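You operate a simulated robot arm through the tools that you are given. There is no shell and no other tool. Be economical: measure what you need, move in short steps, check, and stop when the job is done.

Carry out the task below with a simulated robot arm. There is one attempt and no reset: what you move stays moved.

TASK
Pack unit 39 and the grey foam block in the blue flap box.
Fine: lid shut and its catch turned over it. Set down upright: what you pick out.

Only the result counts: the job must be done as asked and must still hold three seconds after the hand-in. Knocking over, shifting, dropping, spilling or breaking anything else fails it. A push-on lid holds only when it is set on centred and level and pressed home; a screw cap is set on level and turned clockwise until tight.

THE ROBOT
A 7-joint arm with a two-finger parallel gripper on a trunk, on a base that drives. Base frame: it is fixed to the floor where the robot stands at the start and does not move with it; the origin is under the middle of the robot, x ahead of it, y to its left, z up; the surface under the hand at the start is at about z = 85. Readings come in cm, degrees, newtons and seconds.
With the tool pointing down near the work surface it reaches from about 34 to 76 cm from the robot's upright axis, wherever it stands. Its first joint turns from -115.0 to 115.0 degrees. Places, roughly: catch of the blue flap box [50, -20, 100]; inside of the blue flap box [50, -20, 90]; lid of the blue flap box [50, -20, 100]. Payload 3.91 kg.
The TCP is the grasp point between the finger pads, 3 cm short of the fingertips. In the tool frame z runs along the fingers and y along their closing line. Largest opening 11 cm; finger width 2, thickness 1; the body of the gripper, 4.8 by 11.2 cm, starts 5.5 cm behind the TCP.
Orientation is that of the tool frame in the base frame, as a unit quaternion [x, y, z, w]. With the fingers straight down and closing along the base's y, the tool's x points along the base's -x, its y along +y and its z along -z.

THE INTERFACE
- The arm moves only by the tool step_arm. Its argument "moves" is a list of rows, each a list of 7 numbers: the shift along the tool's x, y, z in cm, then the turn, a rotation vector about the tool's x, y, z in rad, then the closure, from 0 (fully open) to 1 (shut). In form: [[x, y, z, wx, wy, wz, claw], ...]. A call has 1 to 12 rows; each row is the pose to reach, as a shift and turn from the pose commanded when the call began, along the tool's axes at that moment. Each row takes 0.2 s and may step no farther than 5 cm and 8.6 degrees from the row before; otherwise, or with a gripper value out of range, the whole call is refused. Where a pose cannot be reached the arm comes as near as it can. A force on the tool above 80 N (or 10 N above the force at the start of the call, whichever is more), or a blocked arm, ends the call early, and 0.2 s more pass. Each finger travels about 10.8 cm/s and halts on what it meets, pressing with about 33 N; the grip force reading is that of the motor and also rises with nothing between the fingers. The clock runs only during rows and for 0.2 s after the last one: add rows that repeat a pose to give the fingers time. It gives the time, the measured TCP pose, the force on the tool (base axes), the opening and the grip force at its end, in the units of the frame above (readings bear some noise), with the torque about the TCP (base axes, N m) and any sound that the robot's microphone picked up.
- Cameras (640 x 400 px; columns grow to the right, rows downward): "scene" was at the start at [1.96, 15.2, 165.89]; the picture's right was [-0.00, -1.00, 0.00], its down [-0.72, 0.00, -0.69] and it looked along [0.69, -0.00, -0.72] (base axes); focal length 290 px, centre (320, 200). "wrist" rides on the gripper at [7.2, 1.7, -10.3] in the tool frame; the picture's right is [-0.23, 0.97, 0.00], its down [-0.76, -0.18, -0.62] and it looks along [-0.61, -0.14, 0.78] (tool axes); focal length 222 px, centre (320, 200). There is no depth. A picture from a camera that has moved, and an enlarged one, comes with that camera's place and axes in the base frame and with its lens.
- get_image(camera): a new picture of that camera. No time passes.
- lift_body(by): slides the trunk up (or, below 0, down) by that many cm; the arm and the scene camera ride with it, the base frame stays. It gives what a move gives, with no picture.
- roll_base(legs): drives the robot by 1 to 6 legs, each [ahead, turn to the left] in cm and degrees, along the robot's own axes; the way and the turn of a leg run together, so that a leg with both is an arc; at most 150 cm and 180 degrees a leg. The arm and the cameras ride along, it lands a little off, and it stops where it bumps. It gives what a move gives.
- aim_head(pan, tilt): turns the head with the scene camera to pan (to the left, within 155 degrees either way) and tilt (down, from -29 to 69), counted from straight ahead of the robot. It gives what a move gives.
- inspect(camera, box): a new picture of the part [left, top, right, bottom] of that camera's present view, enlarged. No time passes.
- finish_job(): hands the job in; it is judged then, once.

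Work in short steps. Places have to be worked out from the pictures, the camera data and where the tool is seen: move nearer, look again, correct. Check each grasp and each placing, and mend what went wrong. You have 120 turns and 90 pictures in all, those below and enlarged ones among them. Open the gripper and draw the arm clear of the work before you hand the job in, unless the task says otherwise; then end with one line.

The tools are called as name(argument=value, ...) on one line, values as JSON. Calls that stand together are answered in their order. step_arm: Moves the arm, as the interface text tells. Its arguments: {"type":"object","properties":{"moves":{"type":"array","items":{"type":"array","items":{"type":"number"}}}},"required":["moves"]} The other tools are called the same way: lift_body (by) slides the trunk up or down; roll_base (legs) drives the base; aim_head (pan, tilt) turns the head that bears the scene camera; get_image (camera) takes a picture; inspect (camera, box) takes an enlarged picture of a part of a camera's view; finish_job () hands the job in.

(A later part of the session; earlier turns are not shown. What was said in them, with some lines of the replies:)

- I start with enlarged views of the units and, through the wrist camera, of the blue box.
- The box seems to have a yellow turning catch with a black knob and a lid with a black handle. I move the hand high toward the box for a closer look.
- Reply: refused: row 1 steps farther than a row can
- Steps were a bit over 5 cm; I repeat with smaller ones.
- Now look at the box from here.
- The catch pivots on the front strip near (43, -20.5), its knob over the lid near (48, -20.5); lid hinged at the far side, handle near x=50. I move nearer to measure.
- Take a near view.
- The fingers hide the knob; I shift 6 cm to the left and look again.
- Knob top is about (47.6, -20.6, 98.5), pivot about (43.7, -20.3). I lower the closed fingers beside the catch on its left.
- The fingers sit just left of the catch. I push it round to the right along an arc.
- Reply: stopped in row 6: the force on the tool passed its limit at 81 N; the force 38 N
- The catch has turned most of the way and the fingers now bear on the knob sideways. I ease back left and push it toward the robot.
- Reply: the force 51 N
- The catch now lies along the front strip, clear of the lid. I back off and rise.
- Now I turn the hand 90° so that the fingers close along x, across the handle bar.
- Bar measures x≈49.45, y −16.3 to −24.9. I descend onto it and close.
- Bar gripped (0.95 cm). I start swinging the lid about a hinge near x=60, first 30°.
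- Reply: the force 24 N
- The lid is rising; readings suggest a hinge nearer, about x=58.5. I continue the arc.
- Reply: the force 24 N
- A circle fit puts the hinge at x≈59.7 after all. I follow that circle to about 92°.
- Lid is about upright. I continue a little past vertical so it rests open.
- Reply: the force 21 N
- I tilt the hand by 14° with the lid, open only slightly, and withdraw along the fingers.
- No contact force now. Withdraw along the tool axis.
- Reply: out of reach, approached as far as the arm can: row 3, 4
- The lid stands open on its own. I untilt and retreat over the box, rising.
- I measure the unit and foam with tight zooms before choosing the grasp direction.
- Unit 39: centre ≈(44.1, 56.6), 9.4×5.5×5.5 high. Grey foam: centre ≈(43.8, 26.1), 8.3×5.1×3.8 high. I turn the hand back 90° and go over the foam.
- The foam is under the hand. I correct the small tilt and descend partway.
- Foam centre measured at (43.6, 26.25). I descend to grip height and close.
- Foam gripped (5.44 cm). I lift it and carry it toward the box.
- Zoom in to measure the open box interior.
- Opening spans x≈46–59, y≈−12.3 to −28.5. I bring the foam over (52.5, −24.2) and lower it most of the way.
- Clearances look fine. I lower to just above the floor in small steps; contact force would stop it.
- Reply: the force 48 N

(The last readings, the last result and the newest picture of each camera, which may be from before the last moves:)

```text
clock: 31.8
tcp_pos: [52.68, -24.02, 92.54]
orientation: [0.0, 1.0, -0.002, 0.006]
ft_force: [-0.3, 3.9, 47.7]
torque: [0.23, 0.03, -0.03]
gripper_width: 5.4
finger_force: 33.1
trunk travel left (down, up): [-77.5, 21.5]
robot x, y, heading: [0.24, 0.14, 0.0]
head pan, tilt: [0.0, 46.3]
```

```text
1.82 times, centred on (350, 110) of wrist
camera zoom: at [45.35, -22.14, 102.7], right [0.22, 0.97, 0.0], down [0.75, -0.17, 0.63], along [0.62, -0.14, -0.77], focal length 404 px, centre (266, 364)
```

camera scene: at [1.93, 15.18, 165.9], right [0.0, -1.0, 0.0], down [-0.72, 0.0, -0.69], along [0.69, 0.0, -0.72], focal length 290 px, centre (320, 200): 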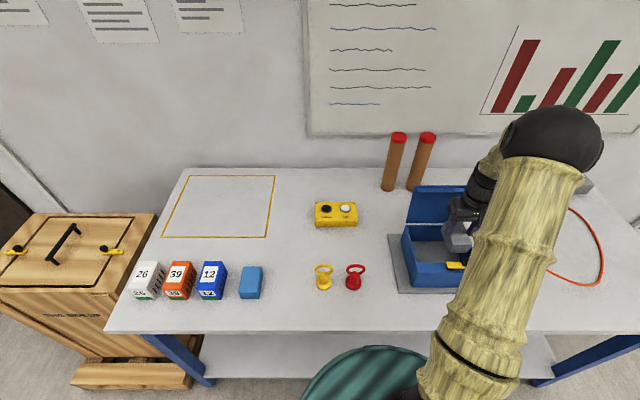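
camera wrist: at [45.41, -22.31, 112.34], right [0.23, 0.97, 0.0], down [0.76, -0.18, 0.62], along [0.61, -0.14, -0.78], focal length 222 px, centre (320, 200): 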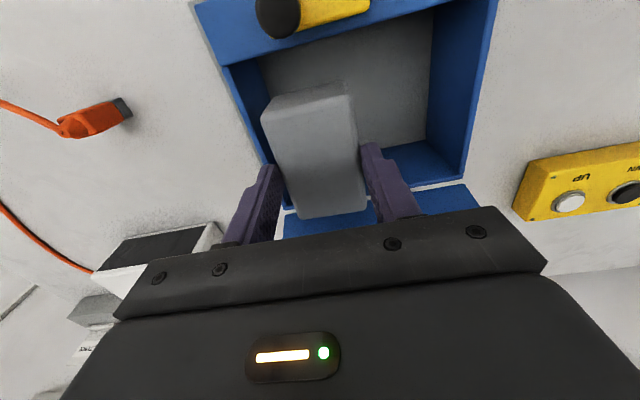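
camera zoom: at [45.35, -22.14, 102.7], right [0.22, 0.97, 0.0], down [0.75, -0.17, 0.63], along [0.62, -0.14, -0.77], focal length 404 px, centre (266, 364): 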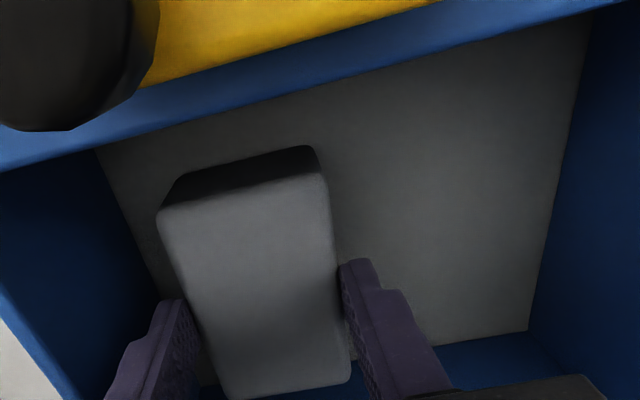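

Foam is on the box floor (about z=88.4). I ease up, open a little, and withdraw.

step_arm(moves=[[0, 0, -0.5, 0, 0, 0, 1], [0, 0, -0.5, 0, 0, 0, 0.455], [0, 0, -0.5, 0, 0, 0, 0.455], [0, 0, -3.5, 0, 0, 0, 0.455], [0, 0, -7.5, 0, 0, 0, 0.455], [0, 0, -12, 0, 0, 0, 0.455], [0, 0, -16, 0, 0, 0, 0.4]])

get_image(camera="wrist")

```text
clock: 33.4
tcp_pos: [52.53, -24.04, 108.07]
orientation: [-0.001, 1.0, 0.001, 0.0]
ft_force: [-0.2, -0.7, 0.6]
torque: [0.01, 0.01, 0.01]
gripper_width: 6.58
finger_force: 0.0
trunk travel left (down, up): [-77.5, 21.5]
robot x, y, heading: [-0.06, 0.01, 0.2]
head pan, tilt: [0.0, 46.3]
```

```text
49 pictures are left
camera wrist: at [45.43, -22.25, 118.26], right [0.23, 0.97, 0.0], down [0.76, -0.18, 0.62], along [0.61, -0.14, -0.78], focal length 222 px, centre (320, 200)
```

wrist: 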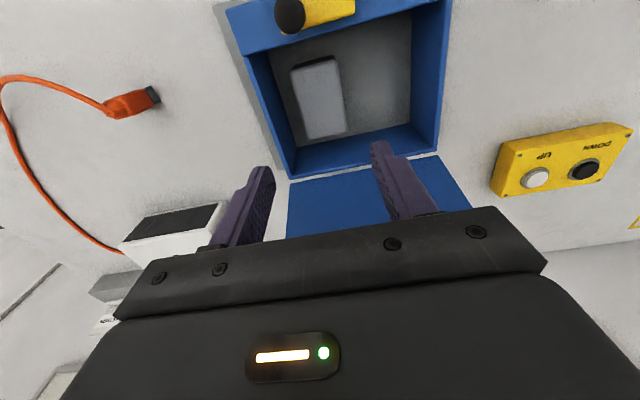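

Foam placed well. I carry the empty hand over toward unit 39.

step_arm(moves=[[0.5, 4.5, 0, 0, 0, 0, 0.4], [1, 9, 0, 0, 0, 0, 0.4], [2, 13.5, 0, 0, 0, 0, 0.4], [3, 18, 0, 0, 0, 0, 0.4], [4, 22.5, 0, 0, 0, 0, 0.4], [5, 27, 0, 0, 0, 0, 0.4], [6, 31.5, 0, 0, 0, 0, 0.4], [7, 36, 0, 0, 0, 0, 0.4], [8, 40.5, 0, 0, 0, 0, 0.4], [8.4, 45, 0, 0, 0, 0, 0.4], [8.4, 49.5, 0, 0, 0, 0, 0.35], [8.4, 54, 0, 0, 0, 0, 0.35]])

step_arm(moves=[[0, 4.5, 0, 0, 0, 0, 0.35], [0, 9, 0, 0, 0, 0, 0.35], [0, 13.5, 1, 0, 0, 0, 0.35], [0, 18, 2, 0, 0, 0, 0.35], [0, 22.5, 3, 0, 0, 0, 0.35], [0, 26.6, 4, 0, 0, 0, 0.35]])

get_image(camera="wrist")

get_image(camera="scene")

```text
clock: 36.0
tcp_pos: [44.1, 30.06, 108.01]
orientation: [-0.001, 1.0, -0.001, -0.001]
ft_force: [-0.1, 0.2, -0.1]
torque: [-0.04, -0.03, -0.01]
gripper_width: 7.17
finger_force: 0.0
trunk travel left (down, up): [-77.5, 21.5]
robot x, y, heading: [-0.02, -0.1, 0.2]
head pan, tilt: [0.0, 46.3]
```

```text
clock: 37.4
tcp_pos: [44.03, 56.66, 103.78]
orientation: [-0.001, 1.0, -0.001, 0.0]
ft_force: [-0.1, 0.1, 0.0]
torque: [-0.05, 0.0, 0.0]
gripper_width: 7.17
finger_force: 0.0
trunk travel left (down, up): [-77.5, 21.5]
robot x, y, heading: [0.16, 0.07, 0.2]
head pan, tilt: [0.0, 46.3]
```

```text
48 pictures are left
camera wrist: at [36.94, 58.55, 114.03], right [0.23, 0.97, 0.0], down [0.76, -0.18, 0.62], along [0.61, -0.14, -0.78], focal length 222 px, centre (320, 200)
```

wrist: 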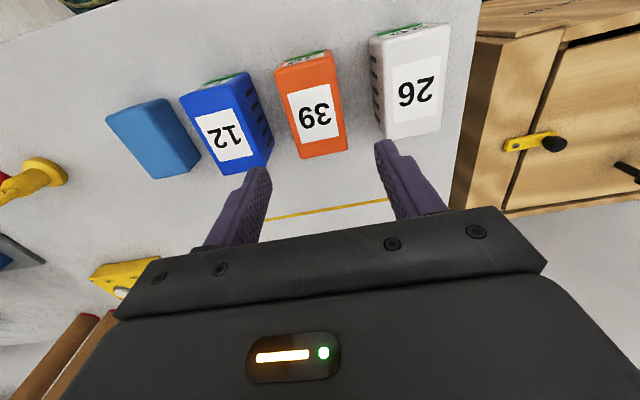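

```text
47 pictures are left
camera scene: at [1.97, 15.41, 165.87], right [0.0, -1.0, 0.0], down [-0.72, 0.0, -0.69], along [0.69, 0.0, -0.72], focal length 290 px, centre (320, 200)
```

scene: 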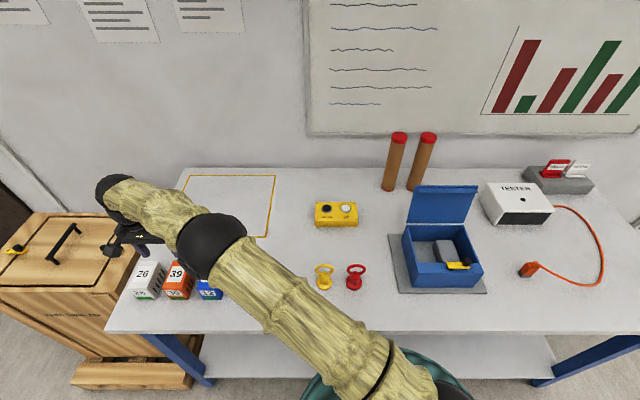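

Unit 39 centre confirmed near (43.9, 56.6). I descend over it and grip its upper half.

step_arm(moves=[[0, 0, 4, 0, 0, 0, 0.35], [0, 0, 8, 0, 0, 0, 0.35], [0, 0, 11, 0, 0, 0, 0.35], [0, 0, 13.4, 0, 0, 0, 0.35], [0, 0, 13.4, 0, 0, 0, 0.6], [0, 0, 13.4, 0, 0, 0, 1], [0, 0, 13.4, 0, 0, 0, 1]])

get_image(camera="wrist")

```text
clock: 39.0
tcp_pos: [44.16, 56.49, 90.35]
orientation: [0.0, 1.0, 0.0, 0.0]
ft_force: [0.1, -0.5, -0.9]
torque: [0.03, -0.01, 0.0]
gripper_width: 5.48
finger_force: 32.9
trunk travel left (down, up): [-77.5, 21.5]
robot x, y, heading: [0.16, 0.08, 0.1]
head pan, tilt: [0.0, 46.3]
```

```text
46 pictures are left
camera wrist: at [36.93, 58.29, 100.68], right [0.22, 0.97, 0.0], down [0.76, -0.18, 0.62], along [0.61, -0.14, -0.78], focal length 222 px, centre (320, 200)
```

wrist: 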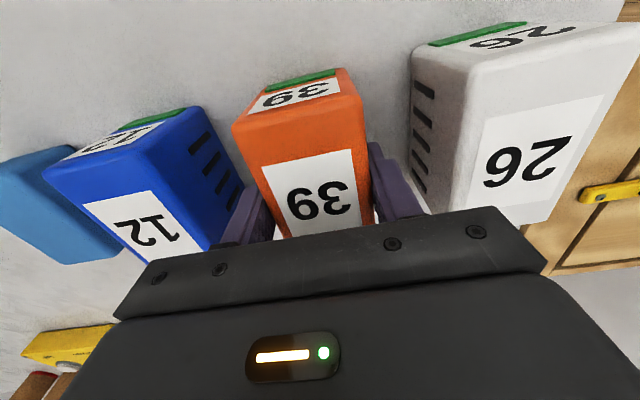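

Unit 39 is gripped at 5.48 cm. I lift straight up and check.

step_arm(moves=[[0, 0, -3, 0, 0, 0, 1], [0, 0, -7, 0, 0, 0, 1], [0, 0, -11, 0, 0, 0, 1], [0, 0, -15, 0, 0, 0, 1], [0, 0, -19, 0, 0, 0, 1], [0, -4, -20, 0, 0, 0, 1], [0, -8.5, -20, 0, 0, 0, 1], [0, -13, -20, 0, 0, 0, 1], [0, -17.5, -20, 0, 0, 0, 1], [0, -22, -20, 0, 0, 0, 1], [0, -26.5, -20, 0, 0, 0, 1], [0, -31, -20, 0, 0, 0, 1]])

get_image(camera="scene")

```text
clock: 41.6
tcp_pos: [44.12, 25.28, 110.62]
orientation: [-0.002, 1.0, 0.001, 0.001]
ft_force: [0.1, -1.4, -2.4]
torque: [0.0, -0.02, -0.02]
gripper_width: 5.48
finger_force: 33.1
trunk travel left (down, up): [-77.5, 21.5]
robot x, y, heading: [0.53, -0.15, 0.2]
head pan, tilt: [0.0, 46.3]
```

```text
45 pictures are left
camera scene: at [1.93, 15.08, 165.9], right [0.0, -1.0, 0.0], down [-0.72, 0.0, -0.69], along [0.69, 0.0, -0.72], focal length 290 px, centre (320, 200)
```

scene: 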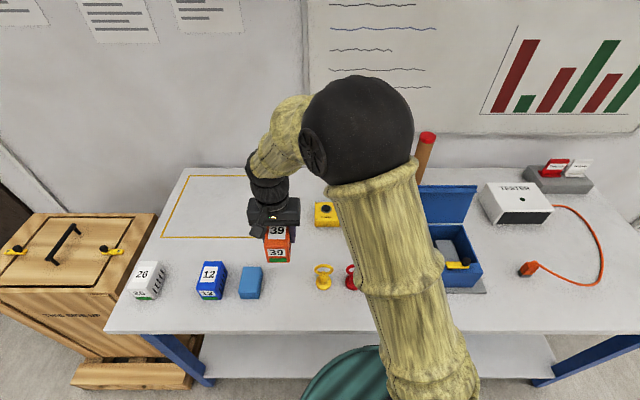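

Unit 39 held level. I carry it over the free left part of the box at (52.5, −16.4).

step_arm(moves=[[0, -4.5, 0, 0, 0, 0, 1], [-0.5, -9, 0, 0, 0, 0, 1], [-1, -13.5, 0, 0, 0, 0, 1], [-2, -18, 0, 0, 0, 0, 1], [-3, -22.5, 0, 0, 0, 0, 1], [-4, -27, 0, 0, 0, 0, 1], [-5.5, -31, 0, 0, 0, 0, 1], [-7, -35, 0, 0, 0, 0, 1], [-8.4, -39, 0, 0, 0, 0, 1], [-8.4, -41.6, 0, 0, 0, 0, 1], [-8.4, -41.6, 3, 0, 0, 0, 1], [-8.4, -41.6, 6, 0, 0, 0, 1]])

get_image(camera="wrist")

```text
clock: 44.2
tcp_pos: [52.66, -16.04, 104.49]
orientation: [-0.001, 1.0, 0.0, 0.0]
ft_force: [-0.6, 0.6, -2.4]
torque: [-0.01, 0.01, 0.01]
gripper_width: 5.48
finger_force: 33.2
trunk travel left (down, up): [-77.5, 21.5]
robot x, y, heading: [-0.03, -0.06, 0.3]
head pan, tilt: [0.0, 46.3]
```

```text
44 pictures are left
camera wrist: at [45.6, -14.27, 114.77], right [0.22, 0.97, 0.0], down [0.76, -0.18, 0.62], along [0.61, -0.14, -0.78], focal length 222 px, centre (320, 200)
```

wrist: 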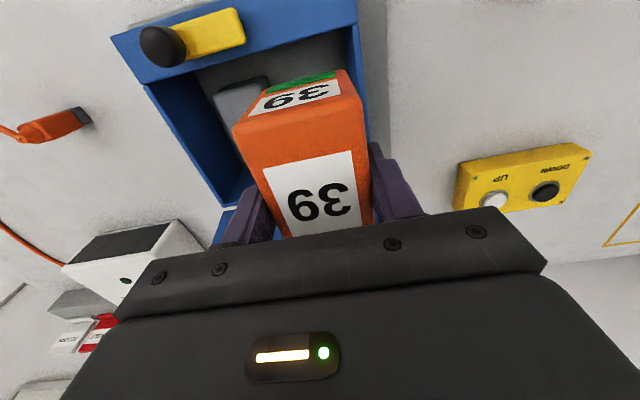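

I shift to y≈−16.6 to centre it in the free space and lower it.

step_arm(moves=[[0, -0.6, 0, 0, 0, 0, 1], [0, -0.6, 3, 0, 0, 0, 1], [0, -0.6, 6, 0, 0, 0, 1]])

inspect(camera="wrist", box=[120, 0, 460, 220])

inspect(camera="scene", box=[380, 170, 500, 300])

```text
clock: 45.0
tcp_pos: [52.77, -16.68, 98.5]
orientation: [0.0, 1.0, 0.001, 0.0]
ft_force: [0.8, -0.2, -3.2]
torque: [-0.01, 0.0, -0.01]
gripper_width: 5.52
finger_force: 32.6
trunk travel left (down, up): [-77.5, 21.5]
robot x, y, heading: [0.29, -0.04, 0.3]
head pan, tilt: [0.0, 46.3]
```

```text
1.82 times, centred on (290, 110) of wrist
camera zoom: at [45.57, -14.87, 108.76], right [0.22, 0.97, 0.0], down [0.76, -0.18, 0.62], along [0.61, -0.14, -0.78], focal length 404 px, centre (374, 364)
```

zoom: 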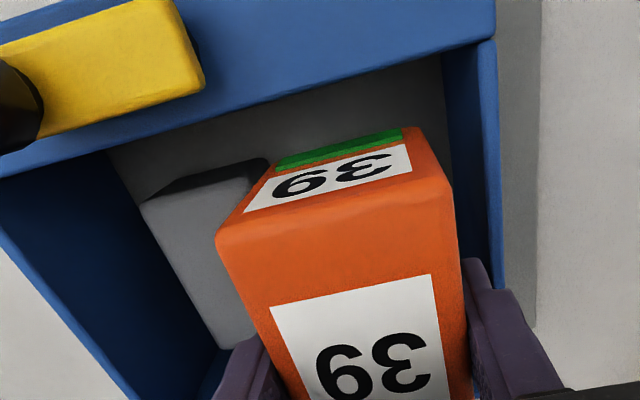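

```text
3.08 times, centred on (440, 235) of scene
camera zoom: at [2.01, 15.17, 165.89], right [0.0, -1.0, 0.0], down [-0.72, 0.0, -0.69], along [0.69, 0.0, -0.72], focal length 893 px, centre (-49, 92)
```

zoom: 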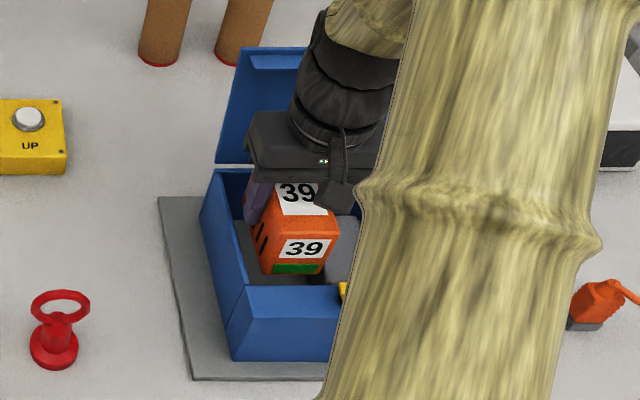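

Alignment is good; I lower the rest of the way.

step_arm(moves=[[0, -0.1, 2, 0, 0, 0, 1], [0, -0.1, 3.5, 0, 0, 0, 1], [0, -0.1, 4.5, 0, 0, 0, 1], [0, -0.1, 5.0, 0, 0, 0, 1]])

inspect(camera="wrist", box=[120, 0, 460, 220])

```text
clock: 46.0
tcp_pos: [52.68, -16.73, 93.44]
orientation: [-0.001, 1.0, -0.001, 0.0]
ft_force: [0.8, -0.3, -3.5]
torque: [0.01, 0.02, 0.03]
gripper_width: 5.47
finger_force: 33.3
trunk travel left (down, up): [-77.5, 21.5]
robot x, y, heading: [-0.1, -0.28, 0.2]
head pan, tilt: [0.0, 46.3]
```

```text
1.82 times, centred on (290, 110) of wrist
camera zoom: at [45.47, -14.94, 103.76], right [0.23, 0.97, 0.0], down [0.76, -0.18, 0.62], along [0.61, -0.14, -0.78], focal length 404 px, centre (374, 364)
```

zoom: 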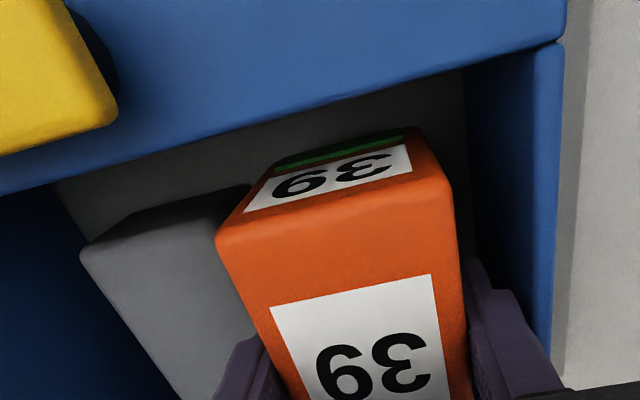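

No contact yet; continue in small steps.

step_arm(moves=[[0, 0, 0.4, 0, 0, 0, 1], [0, 0, 0.8, 0, 0, 0, 1], [0, 0, 1.2, 0, 0, 0, 1]])

```text
clock: 46.8
tcp_pos: [52.63, -16.87, 92.28]
orientation: [-0.001, 1.0, 0.001, 0.0]
ft_force: [-0.2, -0.4, -2.8]
torque: [-0.03, 0.01, 0.0]
gripper_width: 5.46
finger_force: 32.9
trunk travel left (down, up): [-77.5, 21.5]
robot x, y, heading: [0.55, 0.06, 0.0]
head pan, tilt: [0.0, 46.3]
```

Still free; continue down carefully.

step_arm(moves=[[0, 0, 0.3, 0, 0, 0, 1], [0, 0, 0.6, 0, 0, 0, 1], [0, 0, 0.9, 0, 0, 0, 1]])

get_image(camera="wrist")

```text
clock: 47.6
tcp_pos: [52.66, -16.77, 91.38]
orientation: [-0.002, 1.0, 0.0, 0.0]
ft_force: [-0.1, 0.6, -4.9]
torque: [-0.01, -0.01, -0.03]
gripper_width: 5.48
finger_force: 33.1
trunk travel left (down, up): [-77.5, 21.5]
robot x, y, heading: [-0.01, -0.2, 0.4]
head pan, tilt: [0.0, 46.3]
```

```text
40 pictures are left
camera wrist: at [45.48, -14.97, 101.65], right [0.22, 0.97, 0.0], down [0.76, -0.18, 0.62], along [0.61, -0.14, -0.78], focal length 222 px, centre (320, 200)
```

wrist: 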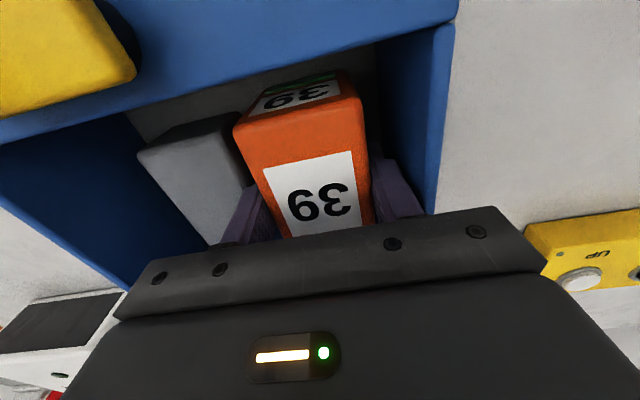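

step_arm(moves=[[0, 0, 0.2, 0, 0, 0, 1], [0, 0, 0.4, 0, 0, 0, 1], [0, 0, 0.6, 0, 0, 0, 1]])

```text
clock: 48.4
tcp_pos: [52.57, -16.78, 91.06]
orientation: [-0.001, 1.0, -0.001, 0.004]
ft_force: [1.7, -1.6, 27.1]
torque: [0.31, 0.03, 0.02]
gripper_width: 5.39
finger_force: 33.1
trunk travel left (down, up): [-77.5, 21.5]
robot x, y, heading: [-0.06, -0.16, 0.3]
head pan, tilt: [0.0, 46.3]
```

Unit 39 is on the floor. I ease up, open slightly and withdraw.

step_arm(moves=[[0, 0, -0.3, 0, 0, 0, 1], [0, 0, -0.3, 0, 0, 0, 0.445], [0, 0, -0.3, 0, 0, 0, 0.445], [0, 0, -3.5, 0, 0, 0, 0.445], [0, 0, -7.5, 0, 0, 0, 0.445], [0, 0, -12, 0, 0, 0, 0.445], [0, 0, -16, 0, 0, 0, 0.445]])

inspect(camera="wrist", box=[100, 0, 460, 240])

get_image(camera="scene")

```text
clock: 50.0
tcp_pos: [52.4, -16.79, 106.99]
orientation: [-0.001, 1.0, 0.0, 0.0]
ft_force: [0.0, -0.4, -0.8]
torque: [-0.05, -0.01, -0.03]
gripper_width: 6.11
finger_force: 0.1
trunk travel left (down, up): [-77.5, 21.5]
robot x, y, heading: [-0.09, 0.28, 0.3]
head pan, tilt: [0.0, 46.3]
```

```text
1.67 times, centred on (280, 120) of wrist
camera zoom: at [45.33, -14.91, 117.17], right [0.22, 0.97, 0.0], down [0.76, -0.18, 0.62], along [0.61, -0.14, -0.78], focal length 370 px, centre (387, 333)
```

zoom: 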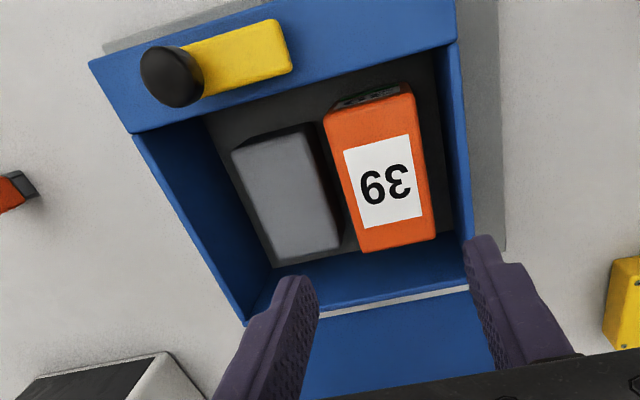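

```text
38 pictures are left
camera scene: at [1.84, 15.24, 165.88], right [0.0, -1.0, 0.0], down [-0.72, 0.0, -0.69], along [0.69, 0.0, -0.72], focal length 290 px, centre (320, 200)
```

scene: 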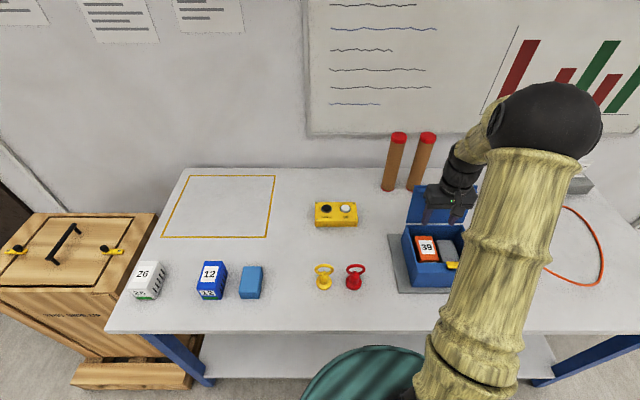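

Both items sit flat in the box. To close the lid I rise and turn the hand 90° again for regripping the handle.

step_arm(moves=[[0, -0.3, -1.5, 0, 0, 0.143, 0.6], [0, -0.6, -3, 0, 0, 0.286, 0.7], [0, -0.9, -4.5, 0, 0, 0.429, 0.75], [0, -1.2, -6, 0, 0, 0.571, 0.75], [0, -1.5, -7.5, 0, 0, 0.714, 0.75], [0, -1.8, -9, 0, 0, 0.857, 0.75], [0, -2.1, -10, 0, 0, 1.0, 0.75], [0, -2.5, -10, 0, 0, 1.143, 0.75], [0, -2.9, -10, 0, 0, 1.286, 0.75], [0, -3.2, -10, 0, 0, 1.43, 0.75], [0, -3.4, -10, 0, 0, 1.571, 0.75]])

get_image(camera="wrist")

get_image(camera="scene")

```text
clock: 52.4
tcp_pos: [52.61, -20.22, 116.81]
orientation: [0.707, 0.707, 0.0, 0.001]
ft_force: [0.2, -0.4, -0.2]
torque: [-0.01, -0.02, -0.01]
gripper_width: 2.73
finger_force: 0.1
trunk travel left (down, up): [-77.5, 21.5]
robot x, y, heading: [-0.21, 0.01, 0.3]
head pan, tilt: [0.0, 46.3]
```

```text
37 pictures are left
camera wrist: at [54.42, -12.8, 127.1], right [0.97, -0.23, 0.0], down [-0.18, -0.76, 0.62], along [-0.14, -0.61, -0.78], focal length 222 px, centre (320, 200)
```

wrist: 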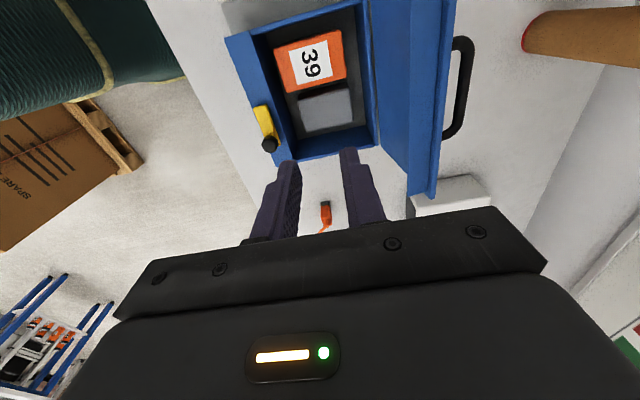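

```text
36 pictures are left
camera scene: at [1.93, 15.23, 165.89], right [0.0, -1.0, 0.0], down [-0.72, 0.0, -0.69], along [0.69, 0.0, -0.72], focal length 290 px, centre (320, 200)
```

scene: 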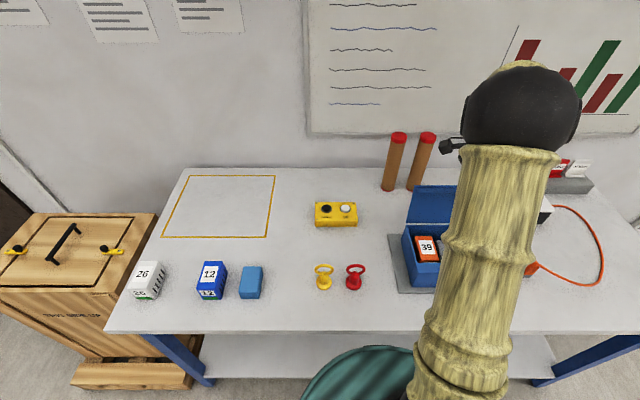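

The lid edge is near (63, z 108.8), the bar near x≈66.5. I move over it for a close look.

step_arm(moves=[[0, 4, 0, 0, 0, 0, 0.75], [0, 8, 0, 0, 0, 0, 0.75], [0, 12, 1, 0.1, 0, 0, 0.75], [0, 14, 2, 0.2, 0, 0, 0.75]])

get_image(camera="wrist")

```text
clock: 53.4
tcp_pos: [66.64, -20.36, 114.65]
orientation: [0.703, 0.704, -0.072, -0.072]
ft_force: [0.5, 0.0, -1.1]
torque: [0.0, 0.01, 0.01]
gripper_width: 2.75
finger_force: 0.0
trunk travel left (down, up): [-77.5, 21.5]
robot x, y, heading: [-0.09, -0.03, 0.1]
head pan, tilt: [0.0, 46.3]
```

```text
35 pictures are left
camera wrist: at [70.48, -12.92, 124.45], right [0.95, -0.23, -0.2], down [-0.05, -0.76, 0.64], along [-0.3, -0.61, -0.74], focal length 222 px, centre (320, 200)
```

wrist: 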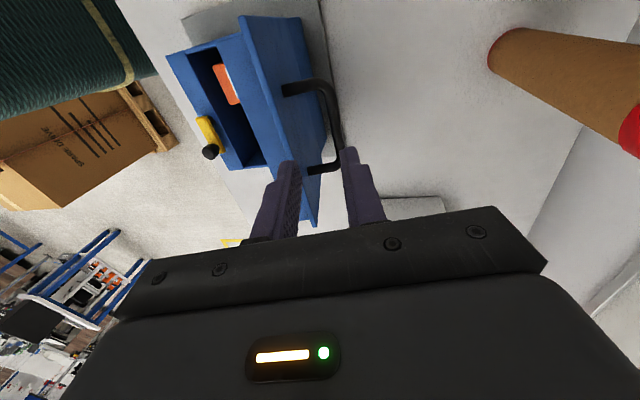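

The bar is at about (65.65, z 104.1) with a gap of ~3 cm to the lid. I align sideways and descend along the tool axis, straddling it.

step_arm(moves=[[0, 1.15, 1, 0, 0, 0, 0.75], [0, 1.15, 4, 0, 0, 0, 0.75], [0, 1.15, 6.5, 0, 0, 0, 0.75], [0, 1.15, 8.5, 0, 0, 0, 0.75], [0, 1.15, 10.0, 0, 0, 0, 0.75]])

get_image(camera="wrist")

```text
clock: 54.6
tcp_pos: [65.7, -20.23, 104.72]
orientation: [0.702, 0.705, -0.07, -0.072]
ft_force: [0.7, -0.2, 0.2]
torque: [0.01, 0.01, 0.01]
gripper_width: 2.77
finger_force: 0.1
trunk travel left (down, up): [-77.5, 21.5]
robot x, y, heading: [0.12, -0.01, 0.4]
head pan, tilt: [0.0, 46.3]
```

```text
34 pictures are left
camera wrist: at [69.54, -12.78, 114.51], right [0.96, -0.22, -0.19], down [-0.05, -0.76, 0.65], along [-0.29, -0.61, -0.74], focal length 222 px, centre (320, 200)
```

wrist: 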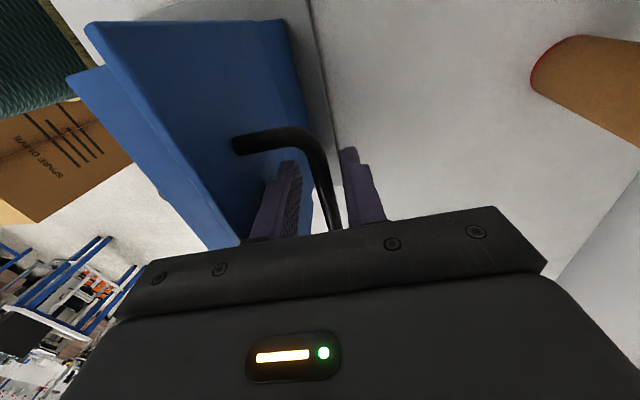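

The bar lies between the fingers; I close on it.

step_arm(moves=[[0, 0, 0, 0, 0, 0, 1], [0, 0, 0, 0, 0, 0, 1], [0, 0, 0, 0, 0, 0, 1]])

```text
clock: 55.4
tcp_pos: [65.73, -20.09, 104.78]
orientation: [0.703, 0.704, -0.07, -0.07]
ft_force: [0.0, 1.5, 0.0]
torque: [-0.24, 0.01, -0.87]
gripper_width: 0.99
finger_force: 45.4
trunk travel left (down, up): [-77.5, 21.5]
robot x, y, heading: [0.38, -0.09, 0.3]
head pan, tilt: [0.0, 46.3]
```

Gripped. First I untilt the hand to vertical about the bar.

step_arm(moves=[[0, -0.07, 0, -0.1, 0, 0, 1], [0, -0.13, 0, -0.2, 0, 0, 1]])

```text
clock: 56.0
tcp_pos: [65.54, -20.17, 104.92]
orientation: [0.706, 0.708, 0.001, 0.001]
ft_force: [-1.8, 1.1, 1.5]
torque: [-0.69, 0.17, -0.91]
gripper_width: 0.98
finger_force: 44.9
trunk travel left (down, up): [-77.5, 21.5]
robot x, y, heading: [0.05, -0.0, -0.0]
head pan, tilt: [0.0, 46.3]
```

Now I swing the lid back along the fitted circle, first to about 45° open.

step_arm(moves=[[0, -0.9, -0.5, 0, 0, 0, 1], [0, -1.76, -0.92, 0, 0, 0, 1], [0, -3.59, -1.48, 0, 0, 0, 1], [0, -5.49, -1.71, 0, 0, 0, 1], [0, -7.4, -1.61, 0, 0, 0, 1], [0, -9.26, -1.18, 0, 0, 0, 1], [0, -11.02, -0.44, 0, 0, 0, 1]])

get_image(camera="wrist")

```text
clock: 57.6
tcp_pos: [54.54, -20.24, 105.06]
orientation: [0.706, 0.708, 0.001, -0.001]
ft_force: [2.0, 1.0, -1.1]
torque: [1.11, -0.07, -0.89]
gripper_width: 0.98
finger_force: 45.1
trunk travel left (down, up): [-77.5, 21.5]
robot x, y, heading: [0.25, -0.22, 0.1]
head pan, tilt: [0.0, 46.3]
```

```text
33 pictures are left
camera wrist: at [56.39, -12.79, 115.47], right [0.97, -0.22, 0.0], down [-0.18, -0.76, 0.62], along [-0.14, -0.61, -0.78], focal length 222 px, centre (320, 200)
```

wrist: 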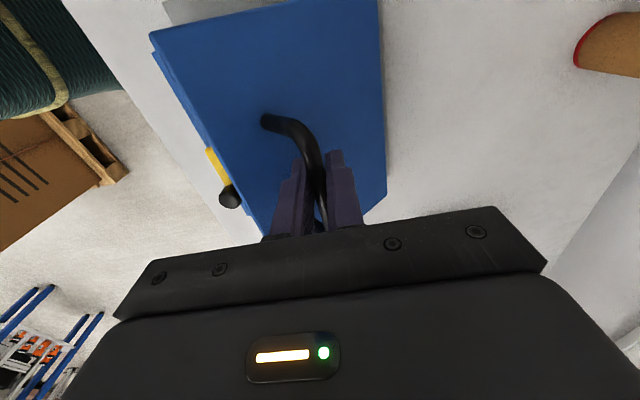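

Forces are low. I continue down to closed.

step_arm(moves=[[0, -1.6, 1.04, 0, 0, 0, 1], [0, -2.99, 2.35, 0, 0, 0, 1], [0, -4.14, 3.87, 0, 0, 0, 1], [0, -4.86, 5.22, 0, 0, 0, 1], [0, -5.24, 6.2, 0, 0, 0, 1], [0, -5.3, 6.5, 0, 0, 0, 1]])

get_image(camera="wrist")

inspect(camera="scene", box=[380, 180, 480, 300])

```text
clock: 59.0
tcp_pos: [49.19, -20.18, 99.04]
orientation: [0.706, 0.708, 0.001, 0.002]
ft_force: [-3.3, 0.8, 20.1]
torque: [1.12, -0.03, -0.04]
gripper_width: 0.95
finger_force: 44.7
trunk travel left (down, up): [-77.5, 21.5]
robot x, y, heading: [0.24, 0.05, 0.3]
head pan, tilt: [0.0, 46.3]
```

```text
32 pictures are left
camera wrist: at [50.96, -12.81, 109.25], right [0.97, -0.23, 0.0], down [-0.18, -0.76, 0.62], along [-0.14, -0.61, -0.78], focal length 222 px, centre (320, 200)
```

wrist: 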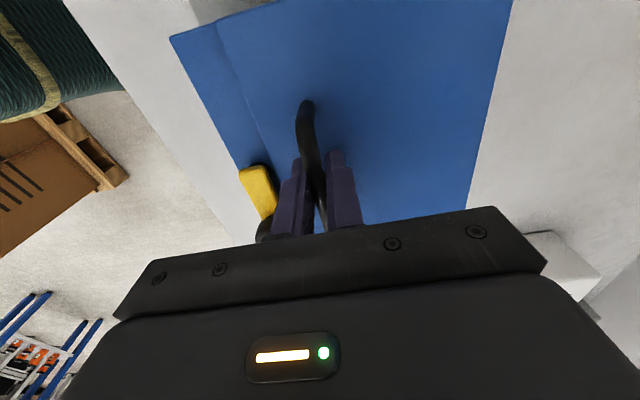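

```text
3.33 times, centred on (430, 240) of scene
camera zoom: at [1.69, 15.28, 165.93], right [0.0, -1.0, 0.0], down [-0.72, 0.0, -0.69], along [0.69, 0.0, -0.72], focal length 968 px, centre (-47, 67)
```

zoom: 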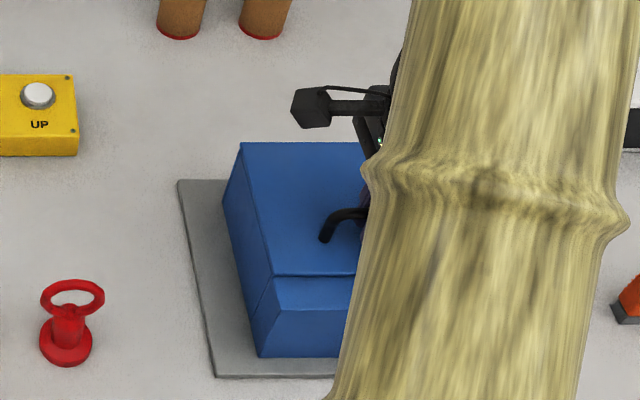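

The lid is down with ~20 N on it. I open and rise clear.

step_arm(moves=[[0, 0, -0.2, 0, 0, 0, 0.75], [0, 0, -0.2, 0, 0, 0, 0.75], [0, 0, -3, 0, 0, 0, 0.75], [0, 0, -7, 0, 0, 0, 0.75], [0, 0, -11, 0, 0, 0, 0.75], [0, -2, -14, 0, 0, 0, 1]])

get_image(camera="wrist")

```text
clock: 60.4
tcp_pos: [47.13, -20.25, 112.81]
orientation: [0.707, 0.707, 0.001, 0.001]
ft_force: [0.0, -0.5, 0.3]
torque: [-0.04, -0.02, -0.01]
gripper_width: 0.0
finger_force: 33.1
trunk travel left (down, up): [-77.5, 21.5]
robot x, y, heading: [0.12, 0.16, 0.1]
head pan, tilt: [0.0, 46.3]
```

```text
30 pictures are left
camera wrist: at [48.87, -12.8, 123.04], right [0.97, -0.23, 0.0], down [-0.18, -0.76, 0.62], along [-0.14, -0.61, -0.78], focal length 222 px, centre (320, 200)
```

wrist: 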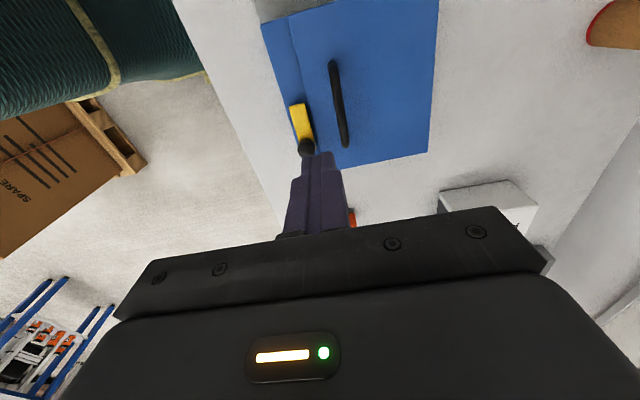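

Lid is closed. Knob is near (44.2, −24.3), pivot near (44, −20.2). I bring the closed fingers down on the robot side of the catch.

step_arm(moves=[[-1.5, -3, 0, 0, 0, 0, 1], [-3.2, -6.3, 0, 0, 0, 0, 1], [-3.2, -6.3, 4, 0, 0, 0, 1], [-3.2, -6.3, 8, 0, 0, 0, 1], [-3.2, -6.3, 11, 0, 0, 0, 1], [-3.2, -6.3, 13.6, 0, 0, 0, 1]])

inspect(camera="wrist", box=[180, 0, 500, 240])

```text
clock: 61.8
tcp_pos: [40.96, -23.54, 99.08]
orientation: [0.707, 0.708, 0.0, 0.0]
ft_force: [-0.5, 0.6, -0.2]
torque: [0.03, 0.01, 0.01]
gripper_width: 0.03
finger_force: 33.2
trunk travel left (down, up): [-77.5, 21.5]
robot x, y, heading: [0.23, -0.09, 0.2]
head pan, tilt: [0.0, 46.3]
```

```text
1.67 times, centred on (340, 120) of wrist
camera zoom: at [42.8, -16.04, 109.29], right [0.97, -0.23, 0.0], down [-0.18, -0.76, 0.62], along [-0.14, -0.61, -0.78], focal length 370 px, centre (287, 333)
```

zoom: 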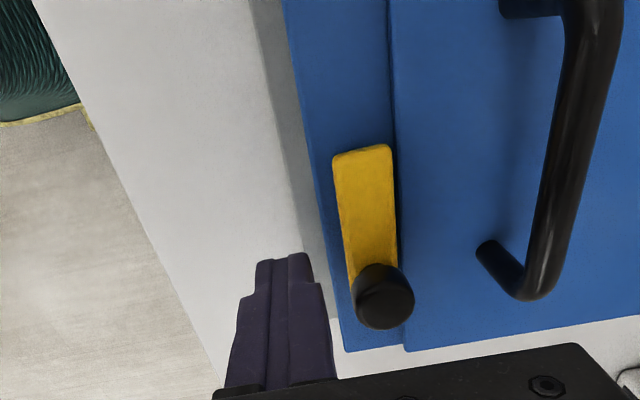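

The fingers are just on the robot side of the catch. I sweep it back over the lid along an arc.

step_arm(moves=[[0.1, 1.5, 0, 0, 0, 0, 1], [-0.1, 2.5, 0, 0, 0, 0, 1], [-0.3, 3.4, 0, 0, 0, 0, 1], [-0.2, 4.4, 0, 0, 0, 0, 1], [0.2, 5.2, 0, 0, 0, 0, 1], [0.8, 5.7, 0, 0, 0, 0, 1], [1.3, 6.0, 0, 0, 0, 0, 1], [1.6, 6.05, 0, 0, 0, 0, 1]])

inspect(camera="wrist", box=[180, 0, 500, 240])

```text
clock: 63.6
tcp_pos: [46.81, -22.8, 99.09]
orientation: [0.709, 0.706, 0.0, 0.001]
ft_force: [-10.6, -40.6, -1.7]
torque: [-1.17, 0.76, 0.18]
gripper_width: 0.01
finger_force: 33.3
trunk travel left (down, up): [-77.5, 21.5]
robot x, y, heading: [0.14, -0.28, 0.2]
head pan, tilt: [0.0, 46.3]
```

```text
1.67 times, centred on (340, 120) of wrist
camera zoom: at [48.64, -15.3, 109.42], right [0.97, -0.23, 0.0], down [-0.18, -0.76, 0.63], along [-0.14, -0.61, -0.78], focal length 370 px, centre (287, 333)
```

zoom: 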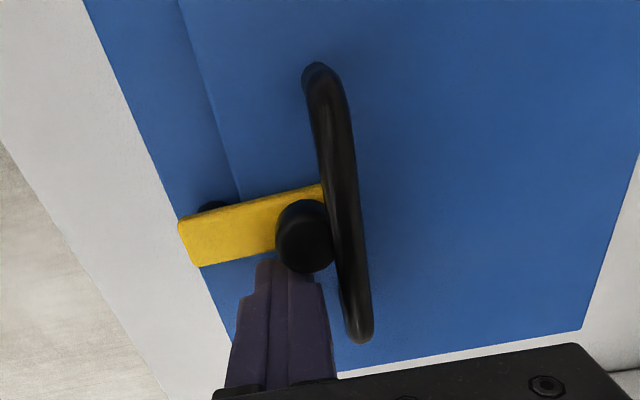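

The catch lies across the lid again and meets its stop. I ease off and rise clear.

step_arm(moves=[[-1.2, -0.2, 0, 0, 0, 0, 1], [-1.4, -0.3, -2, 0, 0, 0, 1], [-1.4, -0.3, -6, 0, 0, 0, 1], [-1.4, -3, -10, 0, 0, 0, 1], [-1.4, -5, -14, 0, 0, 0, 1], [2.6, -5.5, -17, 0, 0, 0, 0.7], [6.6, -5.5, -20, 0, 0, 0, 0.4], [11, -5.5, -20, 0, 0, 0, 0], [15.5, -5.5, -20, 0, 0, 0, 0], [20, -5.5, -20, 0, 0, 0, 0], [24.5, -5.5, -20, 0, 0, 0, 0], [29, -5.5, -20, 0, 0, 0, 0]])

get_image(camera="scene")

inspect(camera="scene", box=[380, 200, 500, 300])

```text
refused: row 6 steps farther than a row can; nothing moved
```

```text
27 pictures are left
camera scene: at [1.81, 14.55, 165.96], right [0.0, -1.0, 0.0], down [-0.72, 0.0, -0.69], along [0.69, 0.0, -0.72], focal length 290 px, centre (320, 200)
```

scene: 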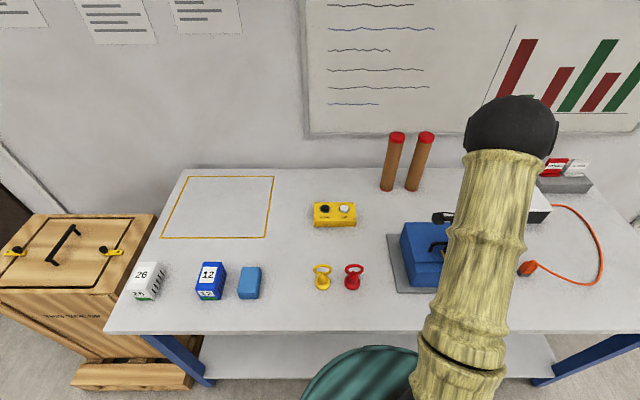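

```text
4.00 times, centred on (440, 250) of scene
camera zoom: at [1.81, 14.55, 165.96], right [0.0, -1.0, 0.0], down [-0.72, 0.0, -0.69], along [0.69, 0.0, -0.72], focal length 1161 px, centre (-160, 0)
```

zoom: 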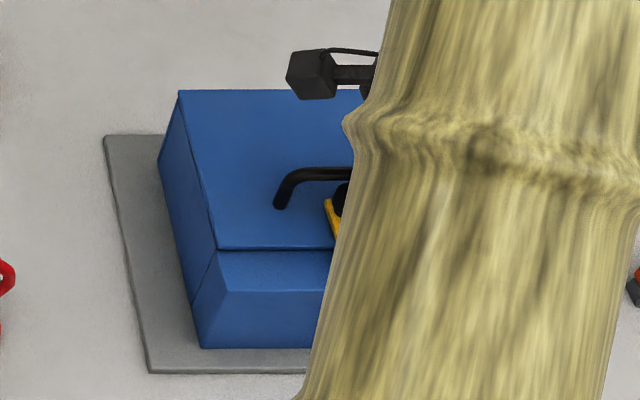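

One row was too long; I repeat with shorter steps.

step_arm(moves=[[-1.2, -0.2, 0, 0, 0, 0, 1], [-1.4, -0.3, -2, 0, 0, 0, 1], [-1.4, -0.3, -6, 0, 0, 0, 1], [-1.4, -2, -10, 0, 0, 0, 1], [-1.4, -4, -14, 0, 0, 0, 1], [1.6, -4, -17, 0, 0, 0, 0.7], [5, -4, -20, 0, 0, 0, 0.4], [9, -4, -20, 0, 0, 0, 0], [13.5, -4, -20, 0, 0, 0, 0], [18, -4, -20, 0, 0, 0, 0], [22.5, -4, -20, 0, 0, 0, 0], [27, -4, -20, 0, 0, 0, 0]])

```text
clock: 66.2
tcp_pos: [43.02, 5.27, 119.09]
orientation: [0.706, 0.708, 0.0, 0.0]
ft_force: [0.9, 0.4, 0.1]
torque: [0.0, 0.02, -0.01]
gripper_width: 11.01
finger_force: 0.0
trunk travel left (down, up): [-77.5, 21.5]
robot x, y, heading: [0.17, -0.26, 0.1]
head pan, tilt: [0.0, 46.3]
```

Check the box from the wrist camera.

inspect(camera="wrist", box=[220, 100, 480, 260])

get_image(camera="scene")

```text
2.46 times, centred on (350, 180) of wrist
camera zoom: at [44.78, 12.61, 129.4], right [0.97, -0.23, 0.0], down [-0.18, -0.76, 0.62], along [-0.14, -0.61, -0.78], focal length 547 px, centre (246, 249)
```

zoom: 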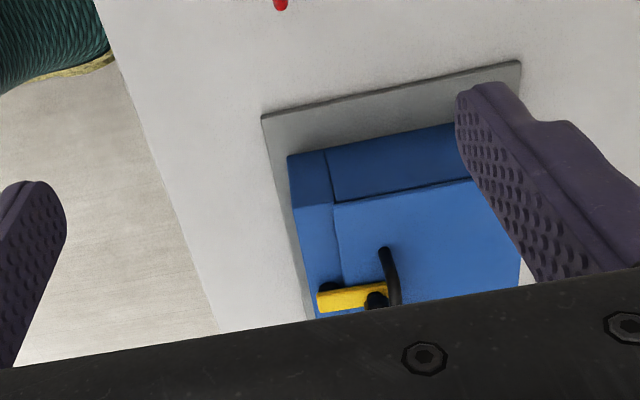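

```text
24 pictures are left
camera scene: at [1.93, 15.33, 165.88], right [0.0, -1.0, 0.0], down [-0.72, 0.0, -0.69], along [0.69, 0.0, -0.72], focal length 290 px, centre (320, 200)
```

scene: 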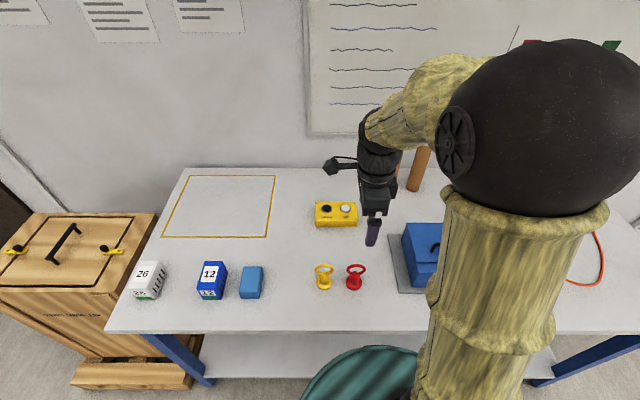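

I swing the arm further left for an unobstructed check of lid and catch.

step_arm(moves=[[4.5, 0, 0, 0, 0, 0, 0], [9, 0, 0, 0, 0, 0, 0], [13.5, 0, 0, 0, 0, 0, 0], [18, 0, 0, 0, 0, 0, 0], [22.5, 0, 0, 0, 0, 0, 0], [27, 0, 0, 0, 0, 0, 0], [31.5, 0, 0, 0, 0, 0, 0], [36, 0, 0, 0, 0, 0, 0]])

inspect(camera="scene", box=[380, 200, 500, 300])

```text
clock: 68.0
tcp_pos: [42.84, 41.38, 119.19]
orientation: [0.707, 0.707, 0.0, 0.0]
ft_force: [0.0, 0.1, 0.2]
torque: [-0.03, 0.02, 0.0]
gripper_width: 11.01
finger_force: 0.0
trunk travel left (down, up): [-77.5, 21.5]
robot x, y, heading: [-0.08, -0.03, 0.5]
head pan, tilt: [0.0, 46.3]
```

```text
4.00 times, centred on (440, 250) of scene
camera zoom: at [1.93, 15.42, 165.87], right [0.0, -1.0, 0.0], down [-0.72, 0.0, -0.69], along [0.69, 0.0, -0.72], focal length 1161 px, centre (-160, 0)
```

zoom: 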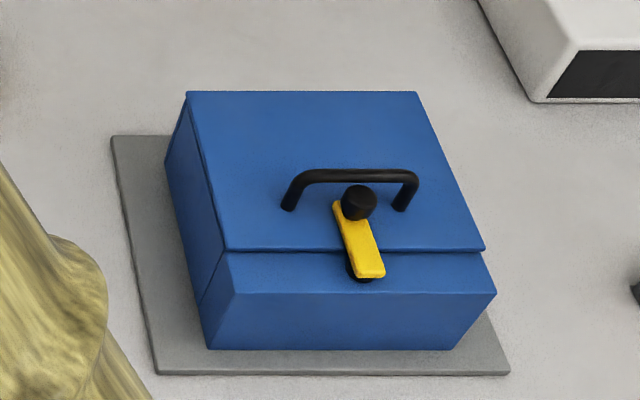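

The box looks as it did at the start: lid flush and catch over it. The hand is open and clear, so I hand in the job.

finish_job()

```text
The job is handed in.
```

Unit 39 and the grey foam block are packed upright in the blue flap box, with the lid shut and the catch turned over it; the job is handed in.
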